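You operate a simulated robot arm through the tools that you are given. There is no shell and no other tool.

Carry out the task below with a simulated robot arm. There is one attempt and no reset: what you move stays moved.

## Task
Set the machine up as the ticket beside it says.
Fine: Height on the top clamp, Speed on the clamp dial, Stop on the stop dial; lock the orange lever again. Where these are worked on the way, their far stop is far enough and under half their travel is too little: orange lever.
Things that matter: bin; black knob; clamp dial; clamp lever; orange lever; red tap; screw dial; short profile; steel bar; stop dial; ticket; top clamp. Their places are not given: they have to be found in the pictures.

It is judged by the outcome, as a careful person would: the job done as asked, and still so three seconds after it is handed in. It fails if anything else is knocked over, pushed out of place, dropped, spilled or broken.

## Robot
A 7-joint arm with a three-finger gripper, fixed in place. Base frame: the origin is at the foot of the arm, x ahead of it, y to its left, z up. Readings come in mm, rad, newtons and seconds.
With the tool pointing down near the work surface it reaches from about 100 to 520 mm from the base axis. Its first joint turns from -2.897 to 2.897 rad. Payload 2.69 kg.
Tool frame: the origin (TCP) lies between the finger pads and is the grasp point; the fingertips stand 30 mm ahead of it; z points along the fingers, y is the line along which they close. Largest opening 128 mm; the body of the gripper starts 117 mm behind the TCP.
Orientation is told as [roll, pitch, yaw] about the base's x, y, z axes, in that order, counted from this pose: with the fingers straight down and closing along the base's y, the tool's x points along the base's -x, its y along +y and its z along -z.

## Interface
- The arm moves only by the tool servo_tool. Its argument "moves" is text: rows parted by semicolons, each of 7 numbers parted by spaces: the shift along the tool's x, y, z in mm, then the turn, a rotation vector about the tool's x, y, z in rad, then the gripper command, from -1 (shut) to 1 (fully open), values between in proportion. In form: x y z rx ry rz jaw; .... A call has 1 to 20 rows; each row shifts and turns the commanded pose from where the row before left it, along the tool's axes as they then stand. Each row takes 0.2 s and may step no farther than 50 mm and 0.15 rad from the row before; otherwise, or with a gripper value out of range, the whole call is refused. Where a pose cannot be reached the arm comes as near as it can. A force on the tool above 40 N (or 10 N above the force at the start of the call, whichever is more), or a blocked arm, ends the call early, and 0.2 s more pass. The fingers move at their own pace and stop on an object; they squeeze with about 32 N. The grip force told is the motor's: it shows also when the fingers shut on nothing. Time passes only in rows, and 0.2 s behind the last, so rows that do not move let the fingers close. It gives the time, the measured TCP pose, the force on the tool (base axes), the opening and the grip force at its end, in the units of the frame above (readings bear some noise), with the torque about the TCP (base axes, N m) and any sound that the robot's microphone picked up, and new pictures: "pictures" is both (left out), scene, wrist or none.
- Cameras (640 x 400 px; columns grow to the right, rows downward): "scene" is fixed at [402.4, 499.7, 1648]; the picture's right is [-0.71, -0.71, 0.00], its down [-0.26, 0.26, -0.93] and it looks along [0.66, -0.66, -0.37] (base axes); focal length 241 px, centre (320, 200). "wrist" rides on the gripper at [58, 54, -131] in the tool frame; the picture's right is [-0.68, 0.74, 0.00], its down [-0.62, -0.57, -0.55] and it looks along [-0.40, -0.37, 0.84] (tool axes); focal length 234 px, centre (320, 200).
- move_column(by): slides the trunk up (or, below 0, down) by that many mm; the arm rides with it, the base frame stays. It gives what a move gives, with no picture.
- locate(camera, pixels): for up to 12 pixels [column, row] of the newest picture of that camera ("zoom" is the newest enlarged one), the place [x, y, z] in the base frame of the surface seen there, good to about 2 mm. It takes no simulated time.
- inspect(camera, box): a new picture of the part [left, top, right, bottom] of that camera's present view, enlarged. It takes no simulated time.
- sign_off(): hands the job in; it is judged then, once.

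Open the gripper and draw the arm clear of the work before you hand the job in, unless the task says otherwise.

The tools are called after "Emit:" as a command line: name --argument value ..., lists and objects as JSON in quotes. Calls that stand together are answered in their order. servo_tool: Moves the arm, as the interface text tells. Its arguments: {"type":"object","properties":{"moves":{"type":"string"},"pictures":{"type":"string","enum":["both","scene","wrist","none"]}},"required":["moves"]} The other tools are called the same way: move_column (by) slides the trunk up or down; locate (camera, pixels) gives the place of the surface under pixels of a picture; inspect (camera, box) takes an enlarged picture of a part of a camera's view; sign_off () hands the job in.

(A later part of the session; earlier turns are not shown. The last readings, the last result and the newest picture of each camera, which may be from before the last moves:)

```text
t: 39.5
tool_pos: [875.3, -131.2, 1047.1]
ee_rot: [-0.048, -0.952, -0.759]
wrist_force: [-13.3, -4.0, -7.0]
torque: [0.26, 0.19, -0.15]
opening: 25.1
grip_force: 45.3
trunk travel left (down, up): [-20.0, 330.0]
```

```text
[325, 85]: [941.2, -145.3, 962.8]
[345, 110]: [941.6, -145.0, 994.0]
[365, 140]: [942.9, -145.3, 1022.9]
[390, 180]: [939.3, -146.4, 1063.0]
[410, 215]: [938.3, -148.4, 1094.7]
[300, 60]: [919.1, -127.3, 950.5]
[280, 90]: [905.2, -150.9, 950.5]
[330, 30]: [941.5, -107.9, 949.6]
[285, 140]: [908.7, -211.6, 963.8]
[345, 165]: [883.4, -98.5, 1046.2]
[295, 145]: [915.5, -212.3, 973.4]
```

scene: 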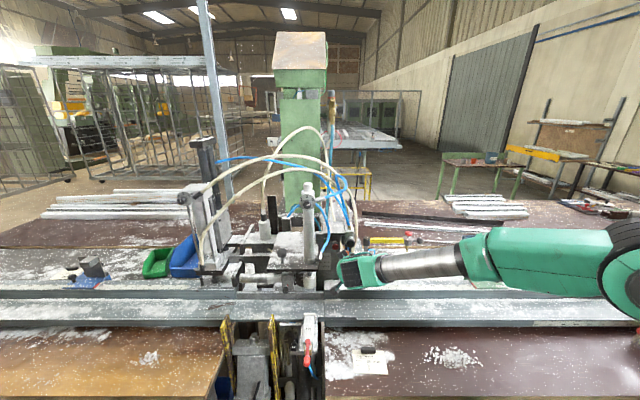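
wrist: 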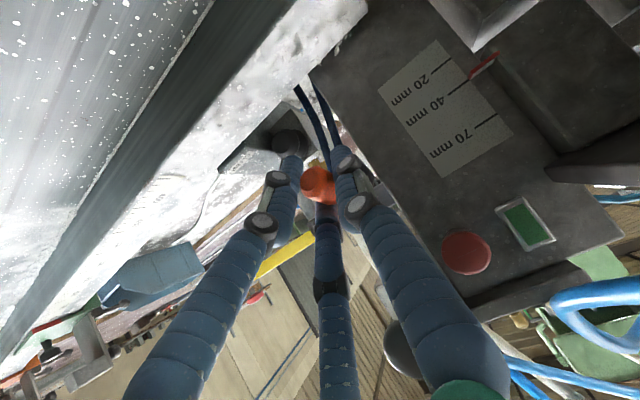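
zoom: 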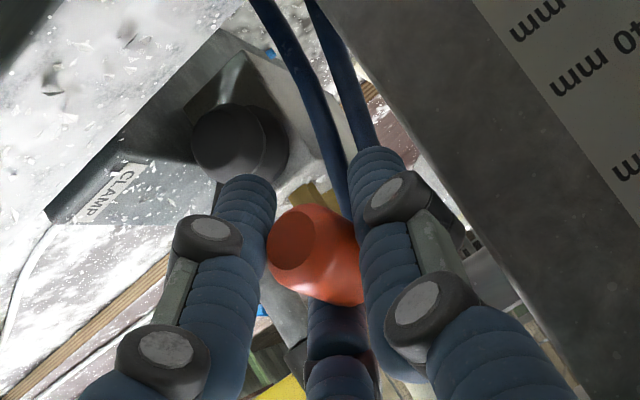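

The column's edge is at s≈-559, f≈-769, so the fingertips should reach less deep. I reopen, draw back 12 mm, regrip nearer the tips, then swing 30° down along the arc.

Emit:
servo_tool --moves "0 0 0 0 0 0 -0.2; 0 0 -6 0 0 0 -0.2; 0 0 -6 0 0 0 -0.2; 0 0 0 0 0 0 -1; 0 0 0 0 0 0 -1; 4.1 0 7.1 0 0 0 -1; 3.3 0 7.5 0 0 0 -1; 2.6 0 7.9 0 0 0 -1; 0 0 0 0 0 0 -1"

Emit:
inspect --camera "wrist" --box '[200, 90, 440, 240]'

```text
t: 41.0
tool_pos: [870.6, -125.4, 1047.4]
ee_rot: [-0.043, -0.956, -0.764]
wrist_force: [-21.0, 5.3, 5.8]
torque: [-0.71, -0.56, -0.45]
opening: 25.8
grip_force: 45.0
trunk travel left (down, up): [-20.0, 330.0]
stopped in row 7: the force on the tool passed its limit at 49 N (the readings are from after the stop); the commanded pose is now the measured one
```

scene: 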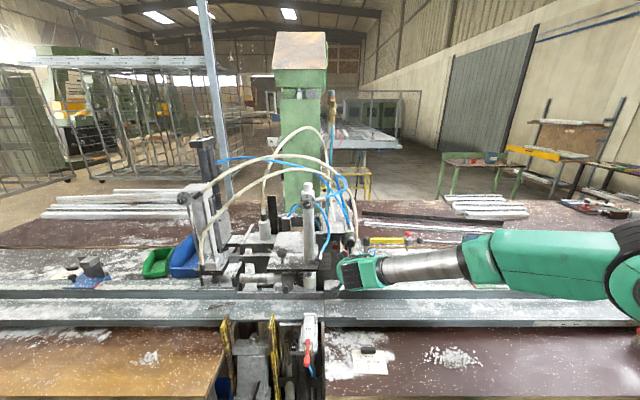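
wrist: 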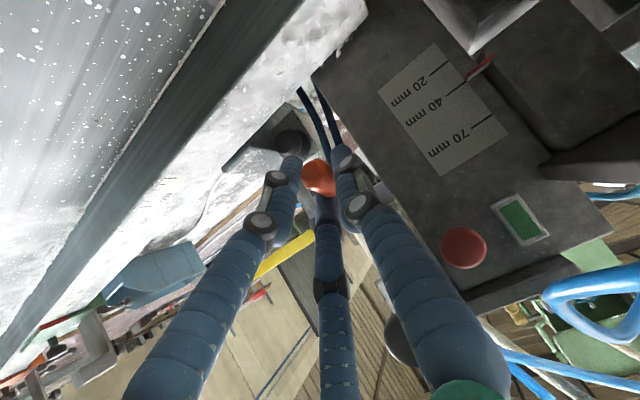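

```text
2.67 times, centred on (320, 165) of wrist
```

zoom: 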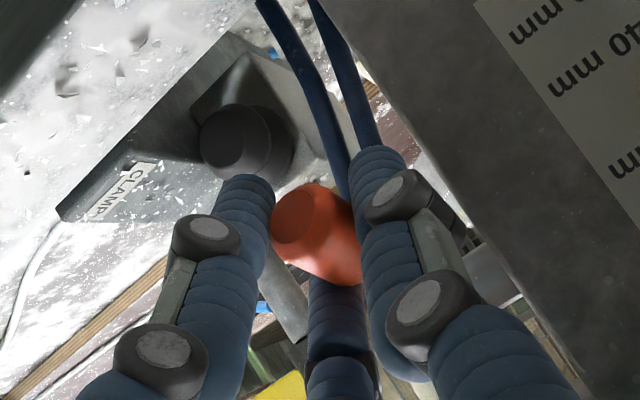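

The push met 49 N, so either the lever reached its far stop or the fingers jammed. I let go, draw back and look at the lever.

Emit:
servo_tool --moves "0 0 0 0 0 0 0.25; 0 0 0 0 0 0 0.25; 0 0 -20 0 0 0 0.25; 0 0 -25 0 0 0 0.25"

Emit:
inspect --camera "wrist" --box '[240, 110, 400, 210]'

Emit:
inspect --camera "scene" --box '[310, 235, 390, 285]'

```text
t: 42.0
tool_pos: [847.1, -100.0, 1069.6]
ee_rot: [-0.042, -0.953, -0.762]
wrist_force: [0.2, 0.7, -0.1]
torque: [-0.04, 0.01, -0.05]
opening: 80.1
grip_force: 0.0
trunk travel left (down, up): [-20.0, 330.0]
```

scene: 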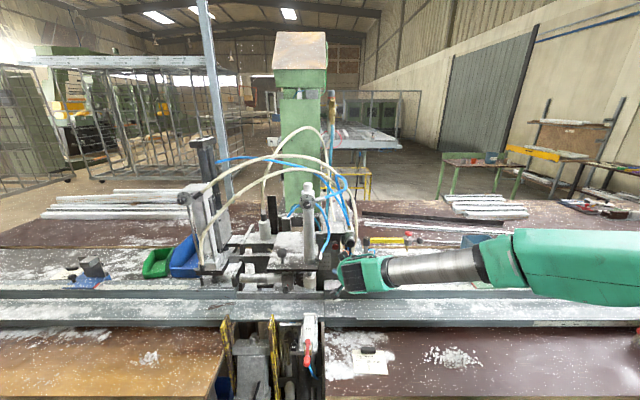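
wrist: 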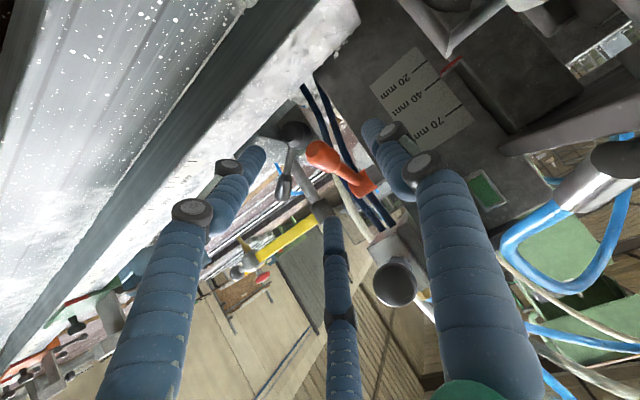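

```text
4.00 times, centred on (320, 160) of wrist
```

zoom: 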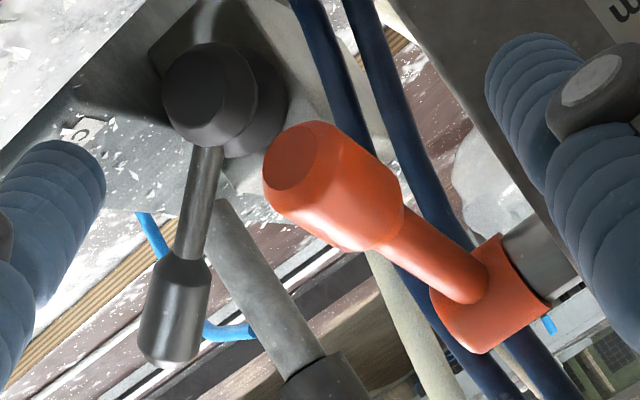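

```text
8.00 times, centred on (350, 260) of scene
```

zoom: 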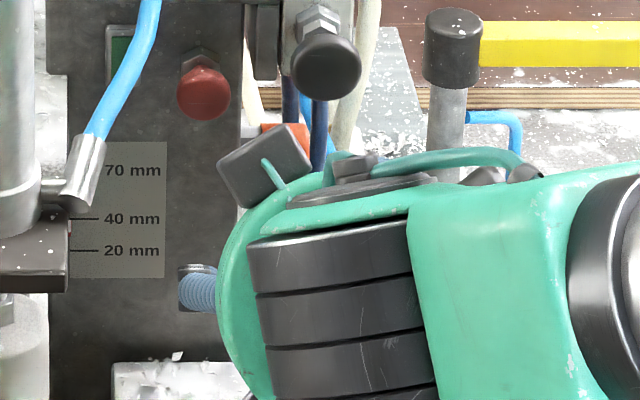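

Emit:
locate --camera "zoom" --pixels '[[275, 145]]'

Emit:
locate --camera "wrist" --pixels '[[313, 149], [318, 150], [324, 155], [330, 160], [340, 165], [350, 174], [358, 180], [364, 186], [311, 155], [316, 144]]'

```text
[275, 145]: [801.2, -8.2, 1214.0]
```

```text
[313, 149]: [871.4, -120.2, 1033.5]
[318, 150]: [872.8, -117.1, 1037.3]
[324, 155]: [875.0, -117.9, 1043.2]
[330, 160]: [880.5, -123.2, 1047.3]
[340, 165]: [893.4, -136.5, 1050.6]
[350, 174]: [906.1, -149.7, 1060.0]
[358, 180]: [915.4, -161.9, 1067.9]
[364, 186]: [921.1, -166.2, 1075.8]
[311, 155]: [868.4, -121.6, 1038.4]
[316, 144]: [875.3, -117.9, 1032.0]
```

The lever now points about 26° down (end at (871,-120,1034)), so it did move a little. I shut the fingers and push on the handle top with the tips in smaller steps, watching the force.

Emit:
servo_tool --moves "0 0 0 0 0 0 -1; -6.4 3 0 0 0 0 -1; 0 0 6 0 0 0 -1; 0 0 4 0 0 0 -1; 0 0 3 0 0 0 -1; 0 0 3 0 0 0 -1" --pictures "wrist"

Emit:
inspect --camera "wrist" --box '[240, 110, 400, 210]'

```text
t: 43.4
tool_pos: [861.1, -108.4, 1067.9]
ee_rot: [-0.043, -0.953, -0.761]
wrist_force: [0.1, 0.4, 0.4]
torque: [-0.05, -0.03, 0.04]
opening: 2.2
grip_force: 31.7
trunk travel left (down, up): [-20.0, 330.0]
```

wrist: 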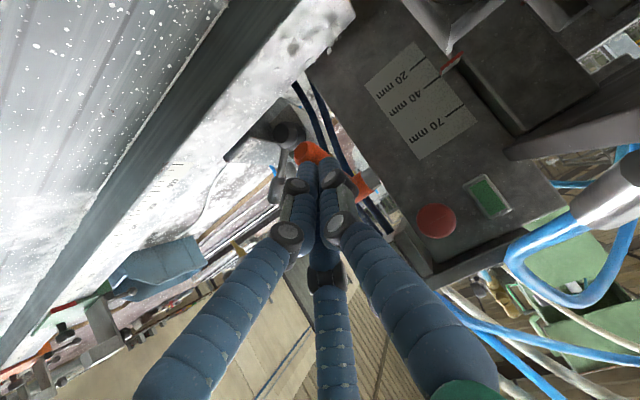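

```text
4.00 times, centred on (320, 160) of wrist
```

zoom: 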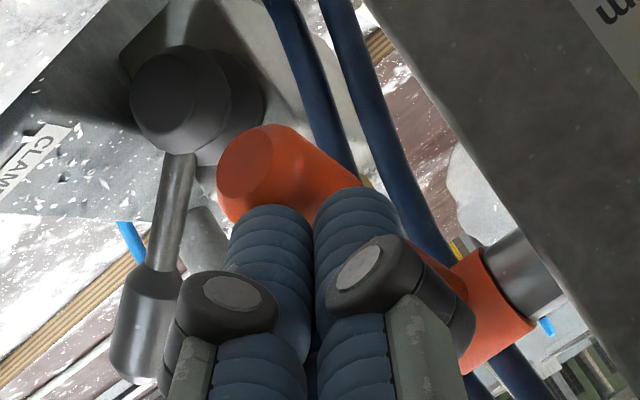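

Fingertips are just above the handle. I press on in 3 mm steps.

Emit:
servo_tool --moves "0 0 3 0 0 0 -1; 0 0 3 0 0 0 -1; 0 0 3 0 0 0 -1; 0 0 3 0 0 0 -1" --pictures "wrist"

Emit:
inspect --camera "wrist" --box '[240, 110, 400, 210]'

```text
t: 44.4
tool_pos: [867.3, -116.3, 1060.6]
ee_rot: [-0.044, -0.954, -0.764]
wrist_force: [0.3, 0.2, -0.5]
torque: [0.03, 0.03, -0.01]
opening: 2.4
grip_force: 31.6
trunk travel left (down, up): [-20.0, 330.0]
```

wrist: 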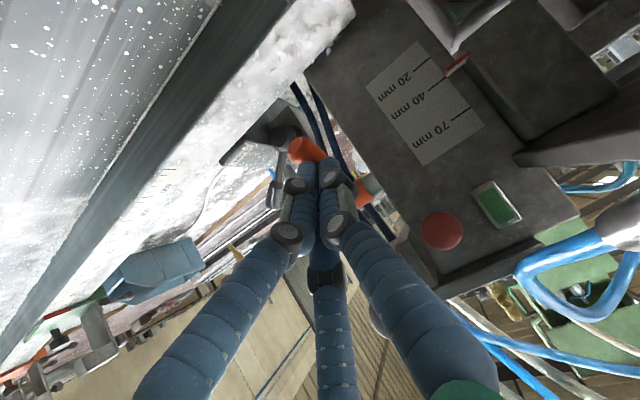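

```text
4.00 times, centred on (320, 160) of wrist
```

zoom: 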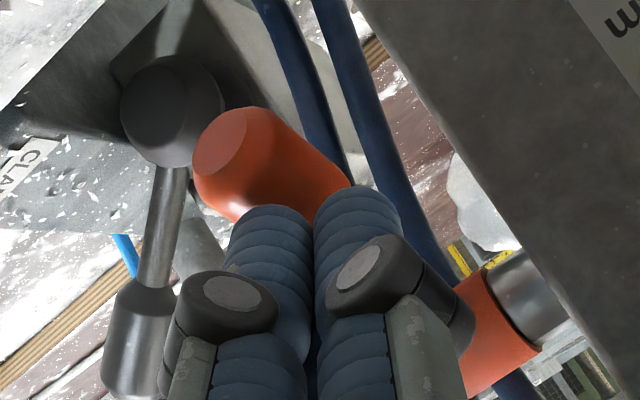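

No contact yet. I locate the fingertip ends and handle in this picture.

Emit:
locate --camera "wrist" --pixels '[[307, 164], [328, 160], [309, 158], [326, 155], [304, 150], [315, 152], [295, 149], [355, 185], [308, 180], [328, 180]]'

```text
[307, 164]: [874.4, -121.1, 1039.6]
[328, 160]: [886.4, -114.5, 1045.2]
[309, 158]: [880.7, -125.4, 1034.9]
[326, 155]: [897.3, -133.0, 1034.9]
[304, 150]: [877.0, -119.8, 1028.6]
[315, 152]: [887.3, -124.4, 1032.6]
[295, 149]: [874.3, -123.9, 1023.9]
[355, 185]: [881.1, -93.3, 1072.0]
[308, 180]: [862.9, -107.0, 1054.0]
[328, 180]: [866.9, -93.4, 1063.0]
```

The handle end is already at (874,-124,1024): the lever follows the push with hardly any force. I continue pushing.

Emit:
servo_tool --moves "1.3 0 4 0 0 0 -1; 1.3 0 4 0 0 0 -1; 0.8 0 4 0 0 0 -1; 0.8 0 4 0 0 0 -1; 0.4 0 4 0 0 0 -1; 0.4 0 4 0 0 0 -1; 0 0 0 0 0 0 -1"

Emit:
inspect --camera "wrist" --box '[240, 110, 400, 210]'

Emit:
locate --camera "wrist" --pixels '[[290, 148], [295, 145], [300, 142], [305, 145], [310, 150], [300, 150], [295, 152], [360, 185], [365, 190]]'

```text
t: 46.0
tool_pos: [878.5, -128.5, 1043.5]
ee_rot: [-0.044, -0.953, -0.763]
wrist_force: [0.9, -0.4, 0.1]
torque: [-0.02, 0.0, -0.03]
opening: 2.2
grip_force: 32.0
trunk travel left (down, up): [-20.0, 330.0]
```

scene: 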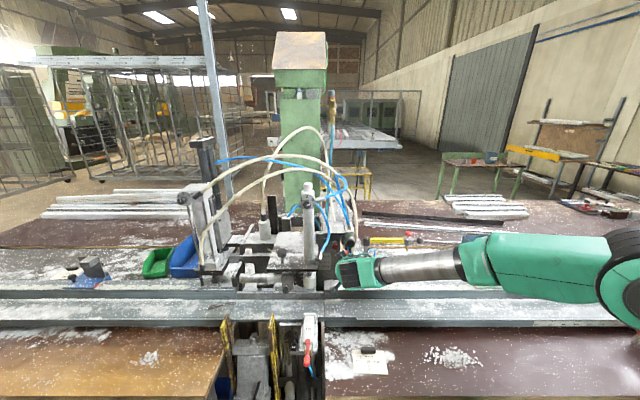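
wrist: 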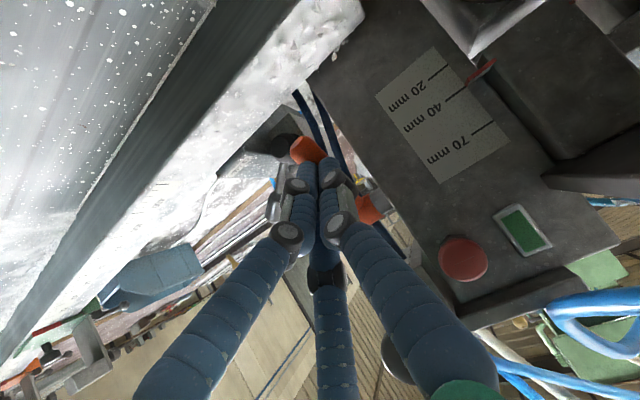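

```text
4.00 times, centred on (320, 160) of wrist
```

zoom: 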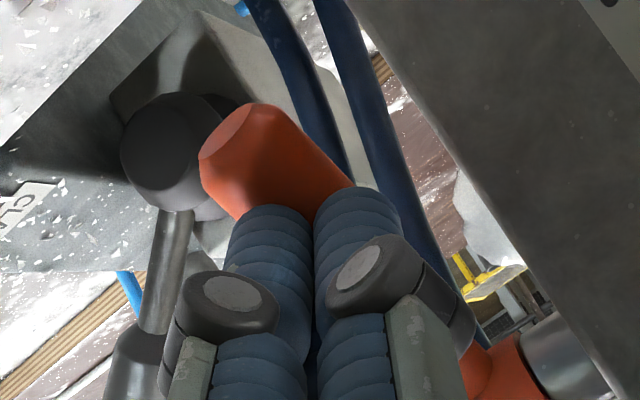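

```text
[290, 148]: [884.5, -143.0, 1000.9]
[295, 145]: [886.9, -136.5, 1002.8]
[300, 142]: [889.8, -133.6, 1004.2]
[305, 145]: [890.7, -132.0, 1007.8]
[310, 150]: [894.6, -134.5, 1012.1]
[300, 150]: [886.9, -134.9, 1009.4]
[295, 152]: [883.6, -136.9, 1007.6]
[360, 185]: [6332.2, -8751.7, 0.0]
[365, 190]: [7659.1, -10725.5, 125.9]
```

The lever is now about 50° down and still free. I push on to see whether there is a stop.

Emit:
servo_tool --moves "0 0 4 0 0 0 -1; 0 0 4 0 0 0 -1; -0.3 0 4 0 0 0 -1; -0.6 0 4 0 0 0 -1; 0 0 0 0 0 0 -1"

Emit:
inspect --camera "wrist" --box '[240, 110, 400, 210]'

Emit:
locate --camera "wrist" --pixels '[[290, 148], [295, 145], [300, 142], [305, 145], [310, 150], [300, 150], [295, 152], [350, 110], [340, 105]]'

```text
t: 47.2
tool_pos: [887.5, -139.2, 1033.3]
ee_rot: [-0.047, -0.954, -0.763]
wrist_force: [0.1, 0.2, -0.6]
torque: [0.01, -0.01, 0.0]
opening: 2.2
grip_force: 31.7
trunk travel left (down, up): [-20.0, 330.0]
```

scene: 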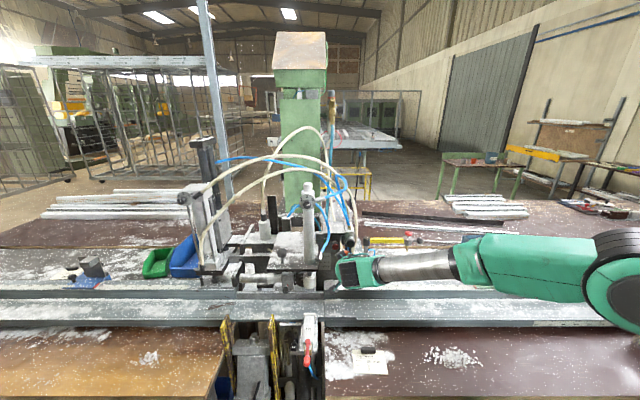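
wrist: 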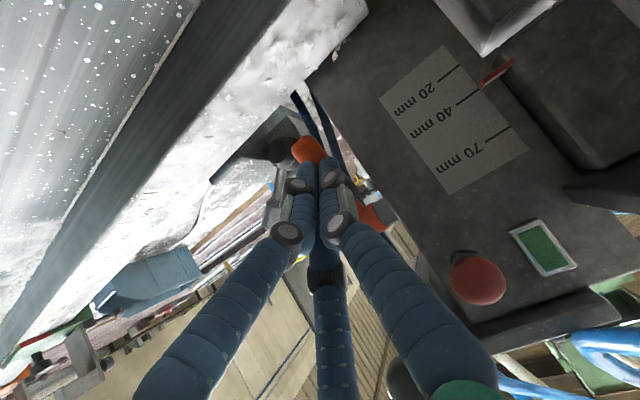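

```text
4.00 times, centred on (320, 160) of wrist
```

zoom: 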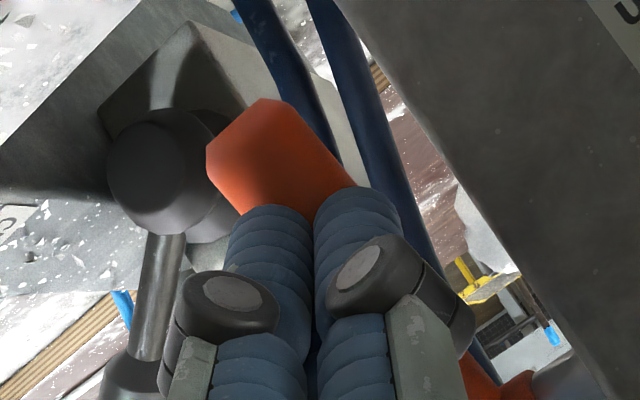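

```text
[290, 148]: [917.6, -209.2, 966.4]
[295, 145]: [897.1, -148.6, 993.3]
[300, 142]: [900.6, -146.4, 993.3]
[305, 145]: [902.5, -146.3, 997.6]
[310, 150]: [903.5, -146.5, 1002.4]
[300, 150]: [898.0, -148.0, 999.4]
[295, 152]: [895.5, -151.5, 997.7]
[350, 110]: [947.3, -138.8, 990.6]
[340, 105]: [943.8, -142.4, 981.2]
```

The lever now points about 60° down with no resistance. I push about 10 mm more to be clearly past half of any likely travel.

Emit:
servo_tool --moves "-0.7 0 3.5 0 0 0 -1; -0.8 0 3.5 0 0 0 -1; -0.9 0 3.5 0 0 0 -1; -1 0 3 0 0 0 -1; 0 0 0 0 0 0 -1"

Emit:
locate --camera "wrist" --pixels '[[295, 145], [300, 142], [305, 145], [310, 150], [300, 150], [295, 152], [300, 138], [310, 140]]'

Emit:
inspect --camera "wrist" --box '[240, 110, 400, 210]'

```text
t: 47.9
tool_pos: [890.9, -141.8, 1034.5]
ee_rot: [-0.045, -0.955, -0.764]
wrist_force: [-28.5, 13.5, 11.5]
torque: [-0.21, -0.07, -0.32]
opening: 2.1
grip_force: 31.1
trunk travel left (down, up): [-20.0, 330.0]
stopped in row 3: the force on the tool passed its limit at 46 N (the readings are from after the stop); the commanded pose is now the measured one
```

scene: 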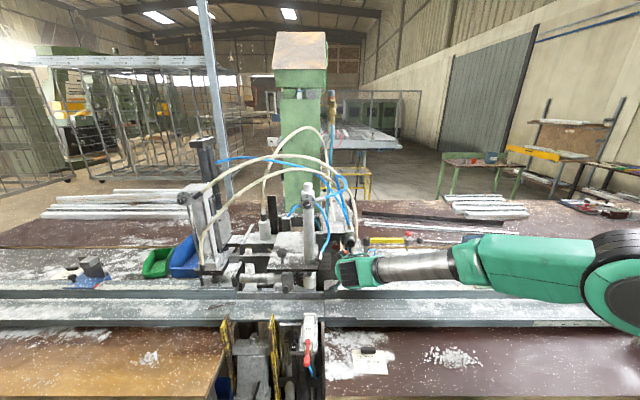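
wrist: 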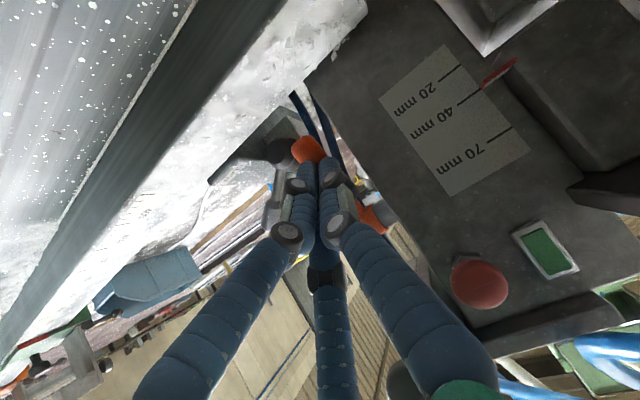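

```text
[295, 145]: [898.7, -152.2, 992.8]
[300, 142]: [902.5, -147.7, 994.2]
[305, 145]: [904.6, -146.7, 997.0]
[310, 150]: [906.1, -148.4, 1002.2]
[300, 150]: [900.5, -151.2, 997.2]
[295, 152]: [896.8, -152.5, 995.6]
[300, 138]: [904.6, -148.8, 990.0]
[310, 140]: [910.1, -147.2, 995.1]
```

```text
4.00 times, centred on (320, 160) of wrist
```

zoom: 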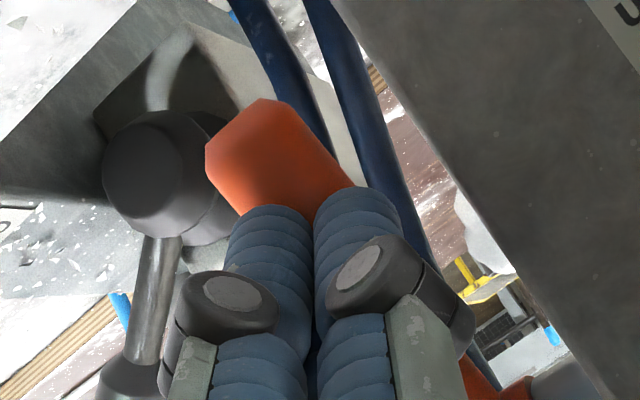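

The lever hit its far stop (46 N, about 60° of travel), so it is unlocked. The scale pointer still shows 40, so the clamp does not fall by itself. I back away, rise, and move left above the clamp plate's front.

Emit:
servo_tool --moves "0 0 -36 0 0 0 -1; 0 0 -36 0 0 0 -1; 0 0 -36 0 0 0 -1; 23.3 0 -32.5 0 0 0 -1; -24.4 0 -17.5 0 0 0 -1; -24.4 0 -17.5 0 0 0 -1; -24.4 0 -17.5 0 0 0 -1; -24.4 0 -17.5 0 0 0 -1; 0 37 0 0 0 0 -1; 0 37 0 0 0 0 -1; 0 37 0 0 0 0 -1; 0 37 0 0 0 0 -1; 0 37 0 0 0 0 -1"

Emit:
inspect --camera "scene" --box '[230, 200, 390, 300]'

```text
t: 50.6
tool_pos: [938.5, 81.7, 1209.0]
ee_rot: [-0.044, -0.95, -0.762]
wrist_force: [-1.1, -1.4, 0.7]
torque: [0.11, 0.02, 0.06]
opening: 2.2
grip_force: 31.7
trunk travel left (down, up): [-20.0, 330.0]
```

scene: 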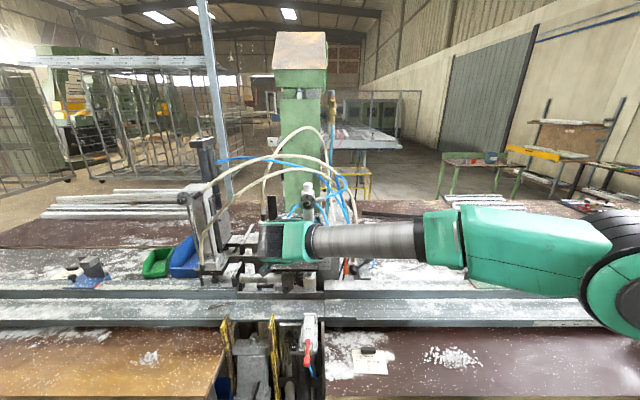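
wrist: 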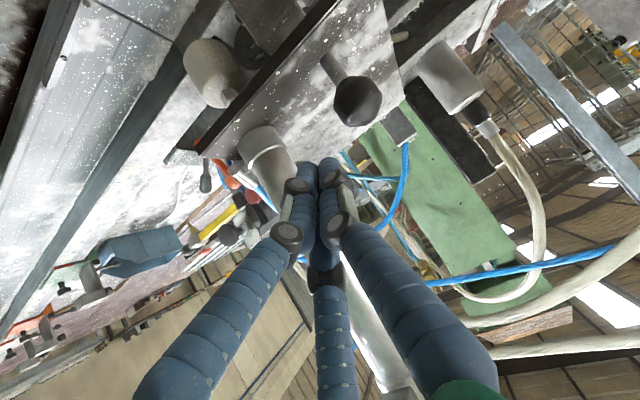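

```text
4.00 times, centred on (310, 250) of scene
```

zoom: 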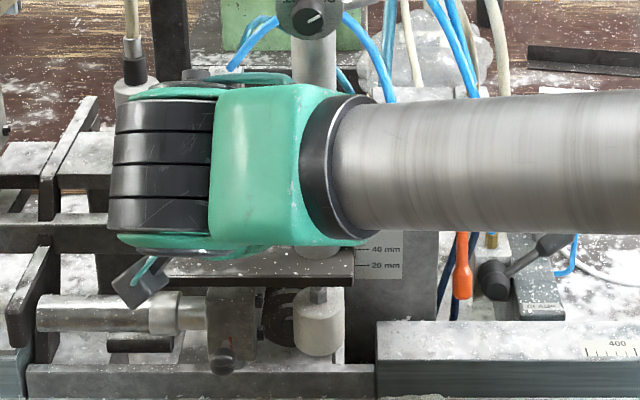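

The fingertips are above the plate front between the knob and the post. I lower 40 mm, then creep until contact.

Emit:
servo_tool --moves "16.2 0 11.7 0 0 0 -1; 16.2 0 11.7 0 0 0 -1; 4 0 2.9 0 0 0 -1; 4 0 2.9 0 0 0 -1"

Emit:
inspect --camera "wrist" --box '[200, 60, 440, 210]'

Emit:
locate --camera "wrist" --pixels '[[308, 160], [328, 158], [300, 130], [310, 140], [318, 150], [230, 130], [340, 140], [250, 110]]'

```text
t: 51.6
tool_pos: [938.3, 80.3, 1160.4]
ee_rot: [-0.044, -0.953, -0.763]
wrist_force: [0.8, 0.3, -0.4]
torque: [0.03, -0.07, 0.04]
opening: 2.2
grip_force: 31.4
trunk travel left (down, up): [-20.0, 330.0]
```

scene: 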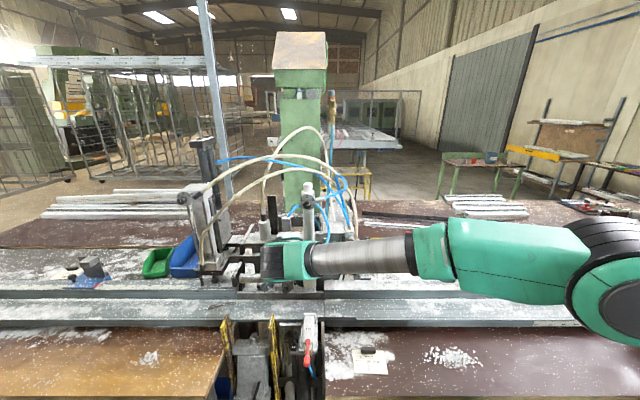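
wrist: 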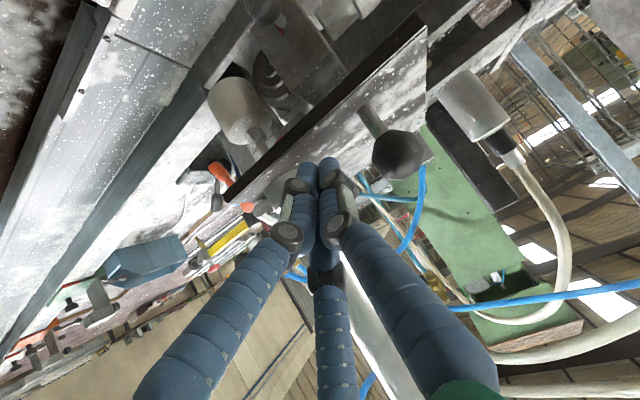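

```text
2.67 times, centred on (320, 135) of wrist
```

zoom: 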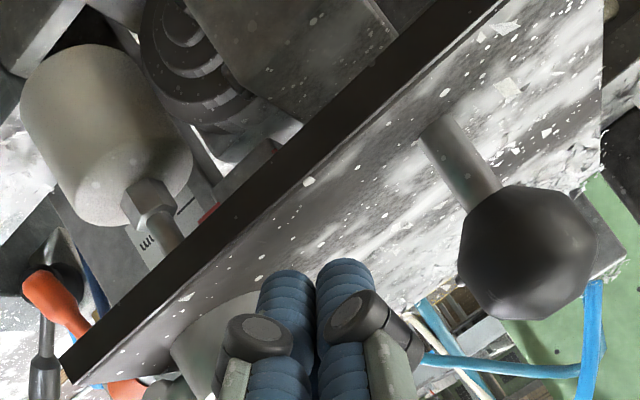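

```text
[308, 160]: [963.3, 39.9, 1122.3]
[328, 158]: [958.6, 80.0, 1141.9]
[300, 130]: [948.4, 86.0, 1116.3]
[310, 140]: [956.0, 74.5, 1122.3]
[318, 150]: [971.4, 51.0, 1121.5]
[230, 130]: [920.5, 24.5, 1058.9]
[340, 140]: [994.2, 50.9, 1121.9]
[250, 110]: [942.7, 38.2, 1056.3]
```

Fingertips about 20 mm above the plate (plate top z=1122). I creep down in small steps to contact.

Emit:
servo_tool --moves "3.2 0 2.3 0 0 0 -1; 3.2 0 2.3 0 0 0 -1; 2.4 0 1.75 0 0 0 -1; 2.4 0 1.75 0 0 0 -1" --pictures "wrist"

Emit:
inspect --camera "wrist" --box '[200, 60, 440, 210]'

```text
t: 52.6
tool_pos: [937.0, 81.6, 1146.1]
ee_rot: [-0.041, -0.952, -0.764]
wrist_force: [-0.6, 1.2, 8.5]
torque: [-0.09, -0.02, -0.08]
opening: 2.0
grip_force: 31.1
trunk travel left (down, up): [-20.0, 330.0]
```

wrist: 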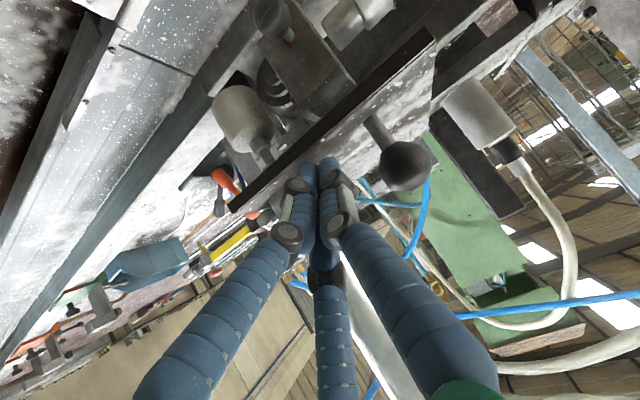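

```text
2.67 times, centred on (320, 135) of wrist
```

zoom: 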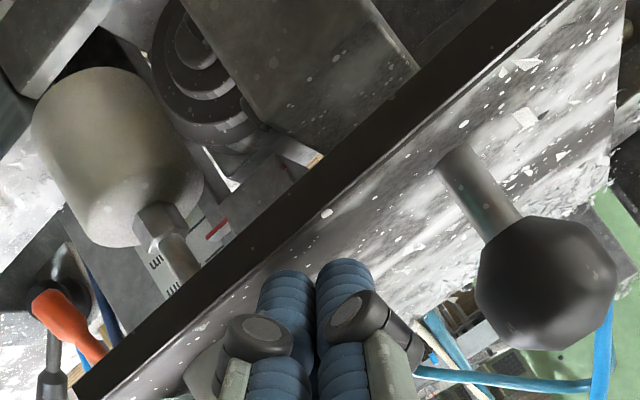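

Contact (8.5 N). I push down 10 mm in small steps and read the result.

Emit:
servo_tool --moves "1.6 0 1.15 0 0 0 -1; 1.6 0 1.15 0 0 0 -1; 1.6 0 1.15 0 0 0 -1; 1.6 0 1.15 0 0 0 -1; 1.6 0 1.15 0 0 0 -1; 0 0 0 0 0 0 -1"

Emit:
inspect --camera "scene" --box '[304, 240, 352, 270]'

Emit:
locate --camera "wrist" --pixels '[[280, 145], [260, 165], [340, 120], [380, 90]]'

```text
t: 54.0
tool_pos: [936.5, 80.6, 1134.4]
ee_rot: [-0.046, -0.951, -0.762]
wrist_force: [0.6, 0.3, 3.8]
torque: [-0.03, -0.03, 0.01]
opening: 2.1
grip_force: 31.1
trunk travel left (down, up): [-20.0, 330.0]
```

scene: 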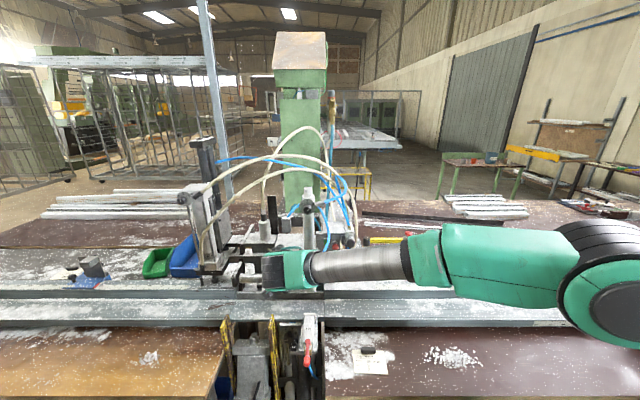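
wrist: 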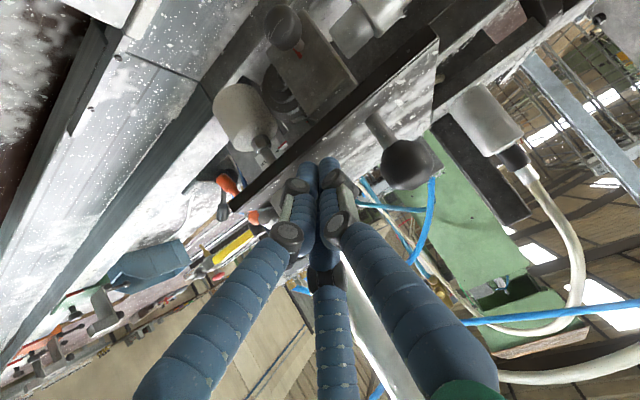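

```text
13.33 times, centred on (328, 255) of scene
```

zoom: 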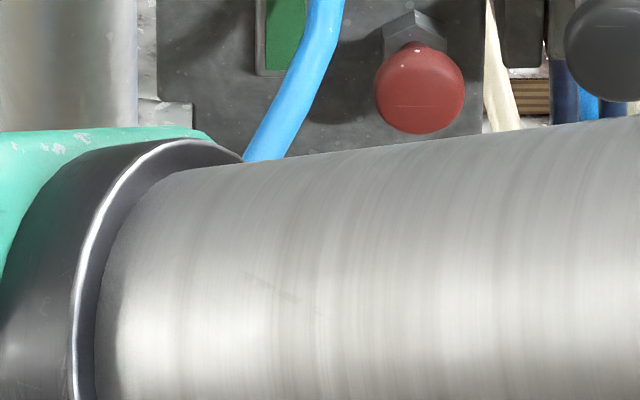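

```text
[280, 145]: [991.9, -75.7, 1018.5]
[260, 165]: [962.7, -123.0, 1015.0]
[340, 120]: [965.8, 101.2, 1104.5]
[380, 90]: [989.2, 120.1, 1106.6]
```

The clamp moves with about 4 N. I read the pointer in the wrist picture.

Emit:
inspect --camera "wrist" --box '[240, 120, 320, 170]'

Emit:
locate --camera "wrist" --pixels '[[350, 125], [345, 135], [330, 145], [360, 110], [400, 75], [405, 160]]'

```text
8.00 times, centred on (280, 145) of wrist
```

zoom: 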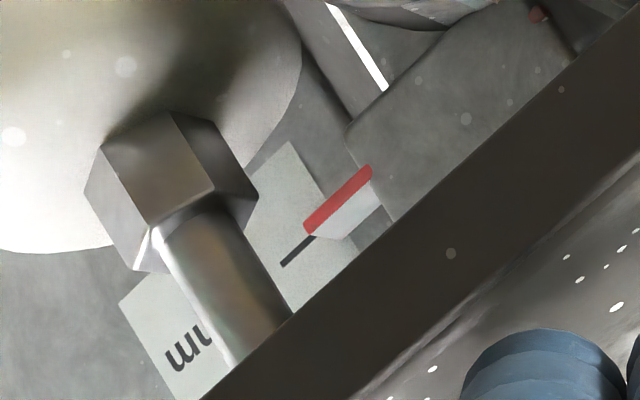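

```text
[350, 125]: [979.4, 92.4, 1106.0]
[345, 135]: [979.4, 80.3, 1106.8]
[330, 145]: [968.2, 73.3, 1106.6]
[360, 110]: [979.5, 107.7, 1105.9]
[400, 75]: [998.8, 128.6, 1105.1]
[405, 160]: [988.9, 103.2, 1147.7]
```

Plate top went from 1122 to about 1106.3, so roughly 4 mm remain. I push 3 mm more, then lift off to measure properly.

Emit:
servo_tool --moves "1.2 0 0.87 0 0 0 -1; 1.2 0 0.87 0 0 0 -1; 0 0 0 0 0 0 -1; -8 0 -6 0 0 0 -1; -24 0 -17 0 0 0 -1; 0 0 -40 0 0 0 -1; 0 0 -40 0 0 0 -1"

Emit:
inspect --camera "wrist" --box '[200, 60, 440, 210]'

Emit:
inspect --camera "scene" --box '[304, 240, 352, 270]'

```text
t: 55.6
tool_pos: [893.5, 129.2, 1217.9]
ee_rot: [-0.047, -0.95, -0.759]
wrist_force: [0.7, -0.6, -0.5]
torque: [0.01, 0.02, -0.03]
opening: 1.8
grip_force: 31.6
trunk travel left (down, up): [-20.0, 330.0]
```

scene: 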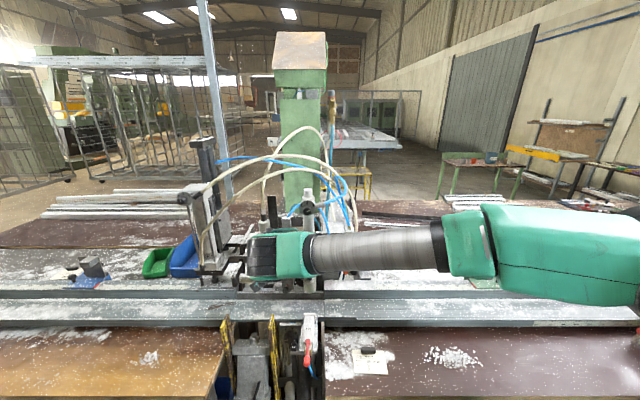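
wrist: 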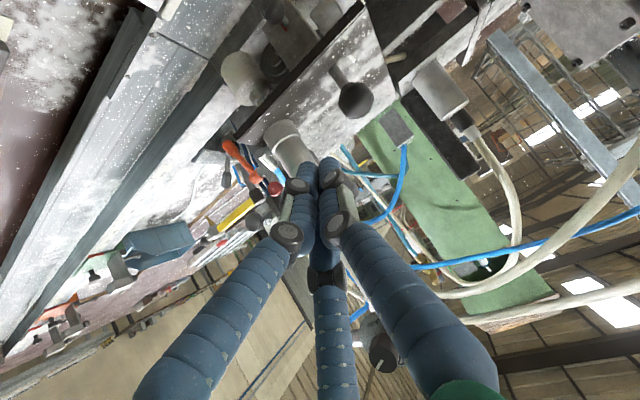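

```text
2.67 times, centred on (320, 135) of wrist
```

zoom: 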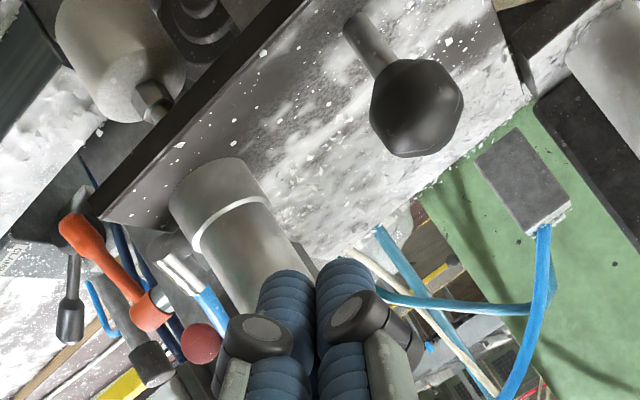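

```text
13.33 times, centred on (328, 255) of scene
```

zoom: 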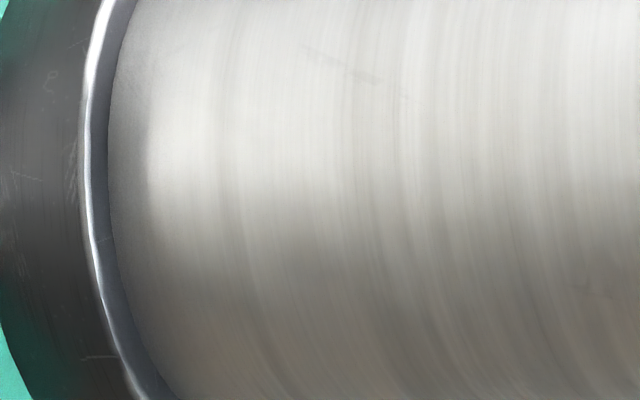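

I measure the plate top height over several points.

Emit:
locate --camera "wrist" --pixels '[[265, 125], [280, 110], [300, 100], [330, 130], [345, 125], [320, 75], [360, 60], [310, 110], [300, 85], [340, 110], [335, 85], [325, 120]]'

```text
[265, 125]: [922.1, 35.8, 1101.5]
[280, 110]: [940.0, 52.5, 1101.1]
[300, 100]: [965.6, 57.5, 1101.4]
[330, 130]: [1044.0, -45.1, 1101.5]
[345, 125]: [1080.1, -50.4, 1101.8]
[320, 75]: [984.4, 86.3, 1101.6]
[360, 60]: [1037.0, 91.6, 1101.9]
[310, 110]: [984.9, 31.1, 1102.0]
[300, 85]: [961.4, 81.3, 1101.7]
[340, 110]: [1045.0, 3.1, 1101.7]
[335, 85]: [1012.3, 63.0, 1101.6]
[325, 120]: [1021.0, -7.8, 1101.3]
```

Plate top is now 1101.6 versus 1121.9 at the start: 20.3 mm lower. I move over in front of the lever and read the scale from there.

Emit:
servo_tool --moves "0 -36 0 0 0 0 -1; 0 -36 0 0 0 0 -1; 0 -36 0 0 0 0 -1; 0 -36 0 0 0 0 0; 0 -40 0 0 0 0 0; 28 0 20 0 0 0 0; 28 0 20 0 0 0 0; 28 0 20 0 0 0 0; 28 0 20 0 0 0 0"

Emit:
inspect --camera "wrist" --box '[280, 0, 520, 150]'

Emit:
inspect --camera "wrist" --box '[240, 60, 400, 160]'

Emit:
inspect --camera "scene" --box '[304, 240, 368, 280]'

```text
t: 57.6
tool_pos: [756.6, -0.6, 1087.7]
ee_rot: [-0.041, -0.953, -0.764]
wrist_force: [-0.1, 0.5, 1.0]
torque: [0.0, 0.01, 0.0]
opening: 64.0
grip_force: 0.1
trunk travel left (down, up): [-20.0, 330.0]
```

scene: 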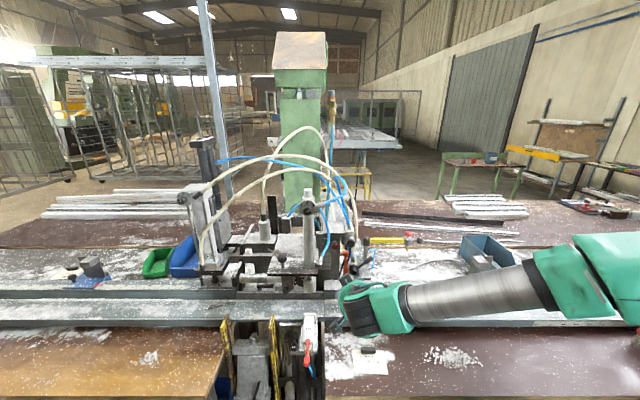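
wrist: 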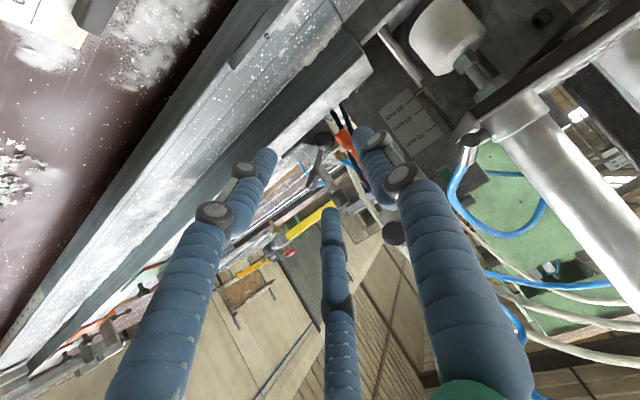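

```text
2.67 times, centred on (400, 75) of wrist
```

zoom: 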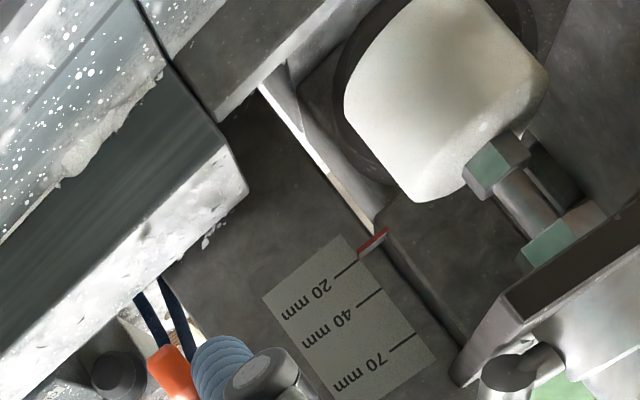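

```text
4.00 times, centred on (320, 110) of wrist
```

zoom: 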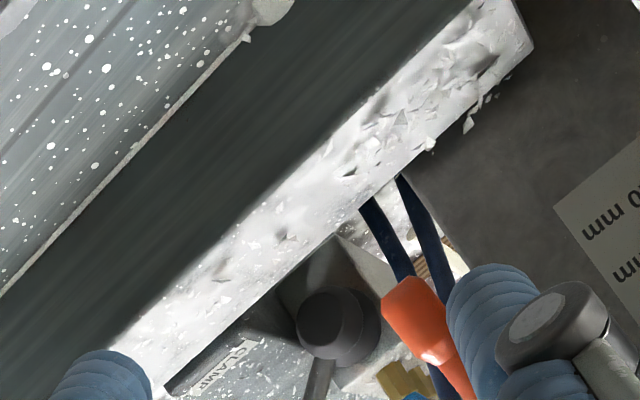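

```text
10.00 times, centred on (336, 260) of scene
```

zoom: 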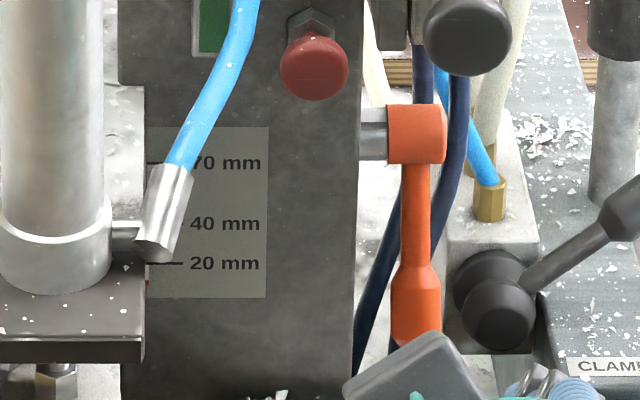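

The pointer is at the 20 mark. I enlarge to check closer, and locate the pointer and ticks.

Emit:
inspect --camera "wrist" --box '[376, 80, 456, 130]'

Emit:
locate --camera "zoom" --pixels '[[320, 140], [300, 170], [310, 155], [290, 190], [270, 210], [380, 240], [470, 390]]'

```text
8.00 times, centred on (416, 105) of wrist
```

zoom: 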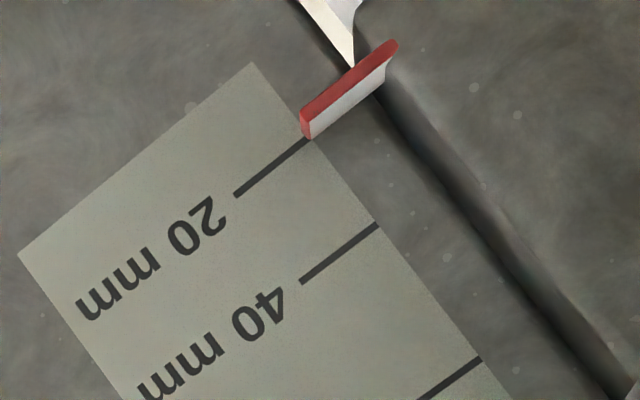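

```text
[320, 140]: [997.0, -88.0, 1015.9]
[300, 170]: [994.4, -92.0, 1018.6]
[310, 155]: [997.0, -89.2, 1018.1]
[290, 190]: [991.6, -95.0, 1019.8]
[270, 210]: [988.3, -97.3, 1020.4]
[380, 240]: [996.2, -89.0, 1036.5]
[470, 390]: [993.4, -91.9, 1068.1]
```

The pointer lies at the 20 tick (within about 0.5 mm). Now the lever must be locked again; I locate its present position.

Emit:
locate --camera "wrist" --pixels '[[340, 133], [343, 137], [346, 143], [350, 150], [338, 128], [345, 132]]'

Emit:
locate --camera "scene" --pixels '[[345.5, 268], [345.5, 270], [345.5, 272], [345.5, 262], [345.5, 257], [345.5, 253]]'

```text
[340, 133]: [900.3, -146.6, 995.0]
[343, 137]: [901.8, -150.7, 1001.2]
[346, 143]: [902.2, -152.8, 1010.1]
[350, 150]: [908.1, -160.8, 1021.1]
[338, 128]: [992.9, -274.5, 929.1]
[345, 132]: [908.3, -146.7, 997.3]
```

```text
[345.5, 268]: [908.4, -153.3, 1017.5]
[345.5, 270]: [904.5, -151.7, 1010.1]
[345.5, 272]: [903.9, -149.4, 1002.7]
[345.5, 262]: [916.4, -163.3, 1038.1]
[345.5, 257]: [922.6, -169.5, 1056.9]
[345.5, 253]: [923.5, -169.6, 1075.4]
```

The lever hangs about 68° down, its axis at s≈-532. I raise along the tool, then slide the open fingers over the handle near its end.

Emit:
servo_tool --moves "-30 -3 0 0 0 0 -0.06; -30.5 -2.5 0 0 0 0 -0.06; 0 0 40 0 0 0 -0.06; 0 0 40 0 0 0 -0.06; 0 0 40 0 0 0 -0.06; 0 0 35 0 0 0 -0.06"

Emit:
inspect --camera "wrist" --box '[240, 90, 400, 190]'

```text
t: 59.0
tool_pos: [867.9, -121.3, 1044.1]
ee_rot: [-0.043, -0.954, -0.76]
wrist_force: [0.4, 0.9, -0.4]
torque: [0.01, 0.04, 0.04]
opening: 60.3
grip_force: 0.1
trunk travel left (down, up): [-20.0, 330.0]
```

scene: 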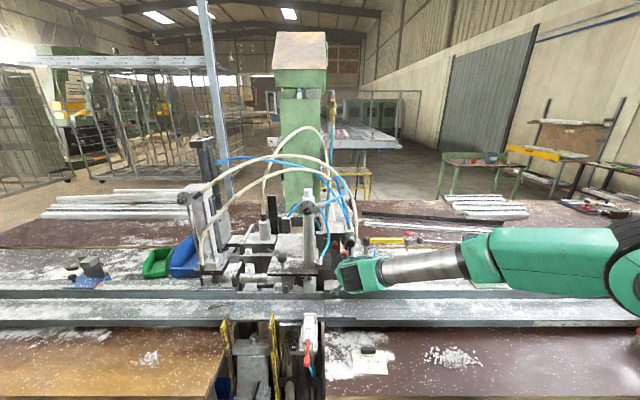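
wrist: 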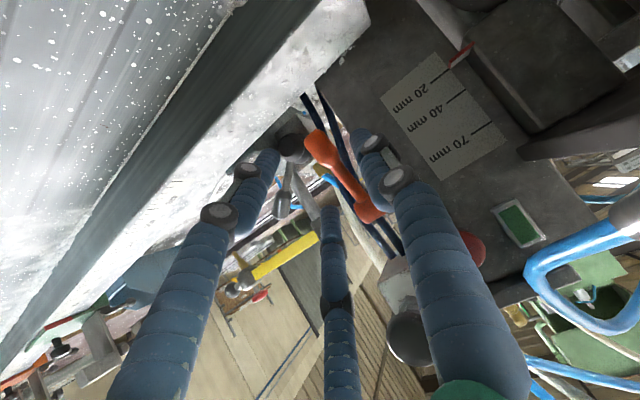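

```text
4.00 times, centred on (320, 140) of wrist
```

zoom: 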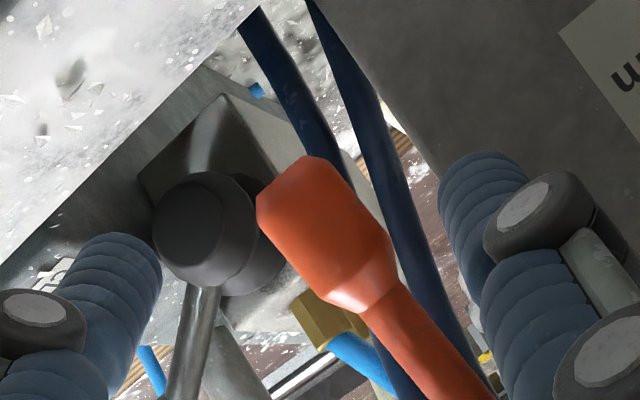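

The handle is centred ahead. I advance the last 45 mm slowly.

Emit:
servo_tool --moves "0 0 15 0 0 0 -0.06; 0 0 12 0 0 0 -0.06; 0 0 10 0 0 0 -0.06; 0 0 8 0 0 0 -0.06" --pictures "wrist"

Emit:
inspect --camera "wrist" --box '[240, 110, 400, 210]'

```text
t: 60.0
tool_pos: [893.9, -148.0, 1018.5]
ee_rot: [-0.044, -0.95, -0.762]
wrist_force: [-0.2, -0.2, 0.1]
torque: [0.01, -0.03, -0.02]
opening: 60.2
grip_force: 0.0
trunk travel left (down, up): [-20.0, 330.0]
```

wrist: 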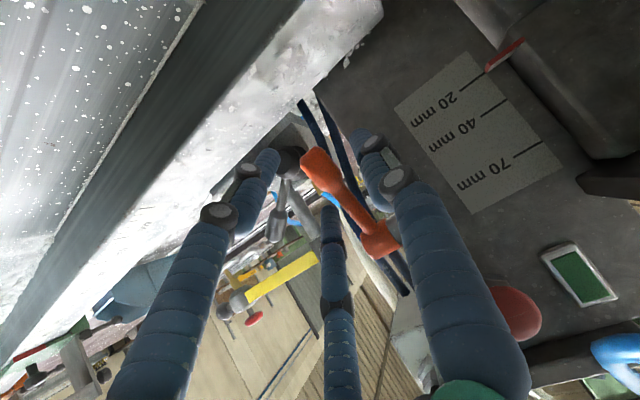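

```text
4.00 times, centred on (320, 160) of wrist
```

zoom: 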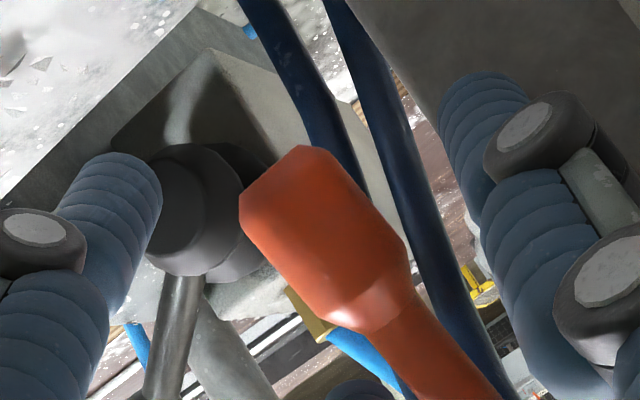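

The handle lies between the fingers. I close on it.

Emit:
servo_tool --moves "0 0 0 0 0 0 -1; 0 0 0 0 0 0 -1; 0 0 0 0 0 0 -1" --pictures "wrist"

Emit:
inspect --camera "wrist" --box '[240, 110, 400, 210]'

```text
t: 60.9
tool_pos: [892.6, -149.6, 1017.4]
ee_rot: [-0.046, -0.951, -0.761]
wrist_force: [-3.5, -0.5, -4.7]
torque: [-0.22, 0.36, 0.09]
opening: 27.7
grip_force: 44.5
trunk travel left (down, up): [-20.0, 330.0]
```

wrist: 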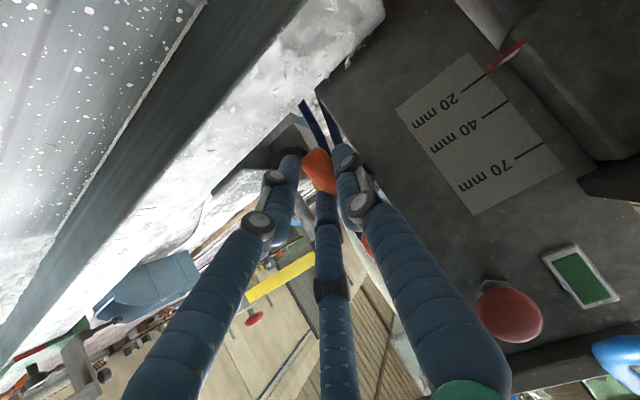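

```text
4.00 times, centred on (320, 160) of wrist
```

zoom: 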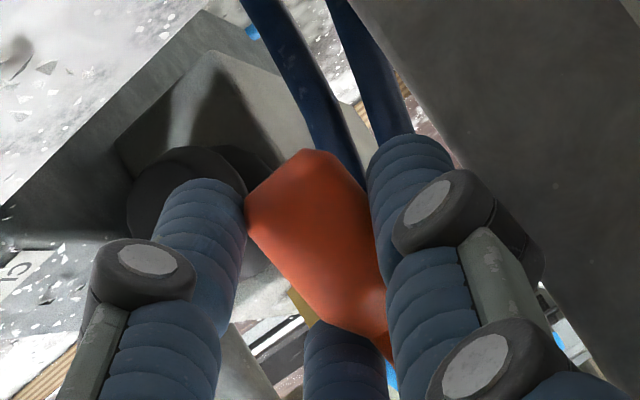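

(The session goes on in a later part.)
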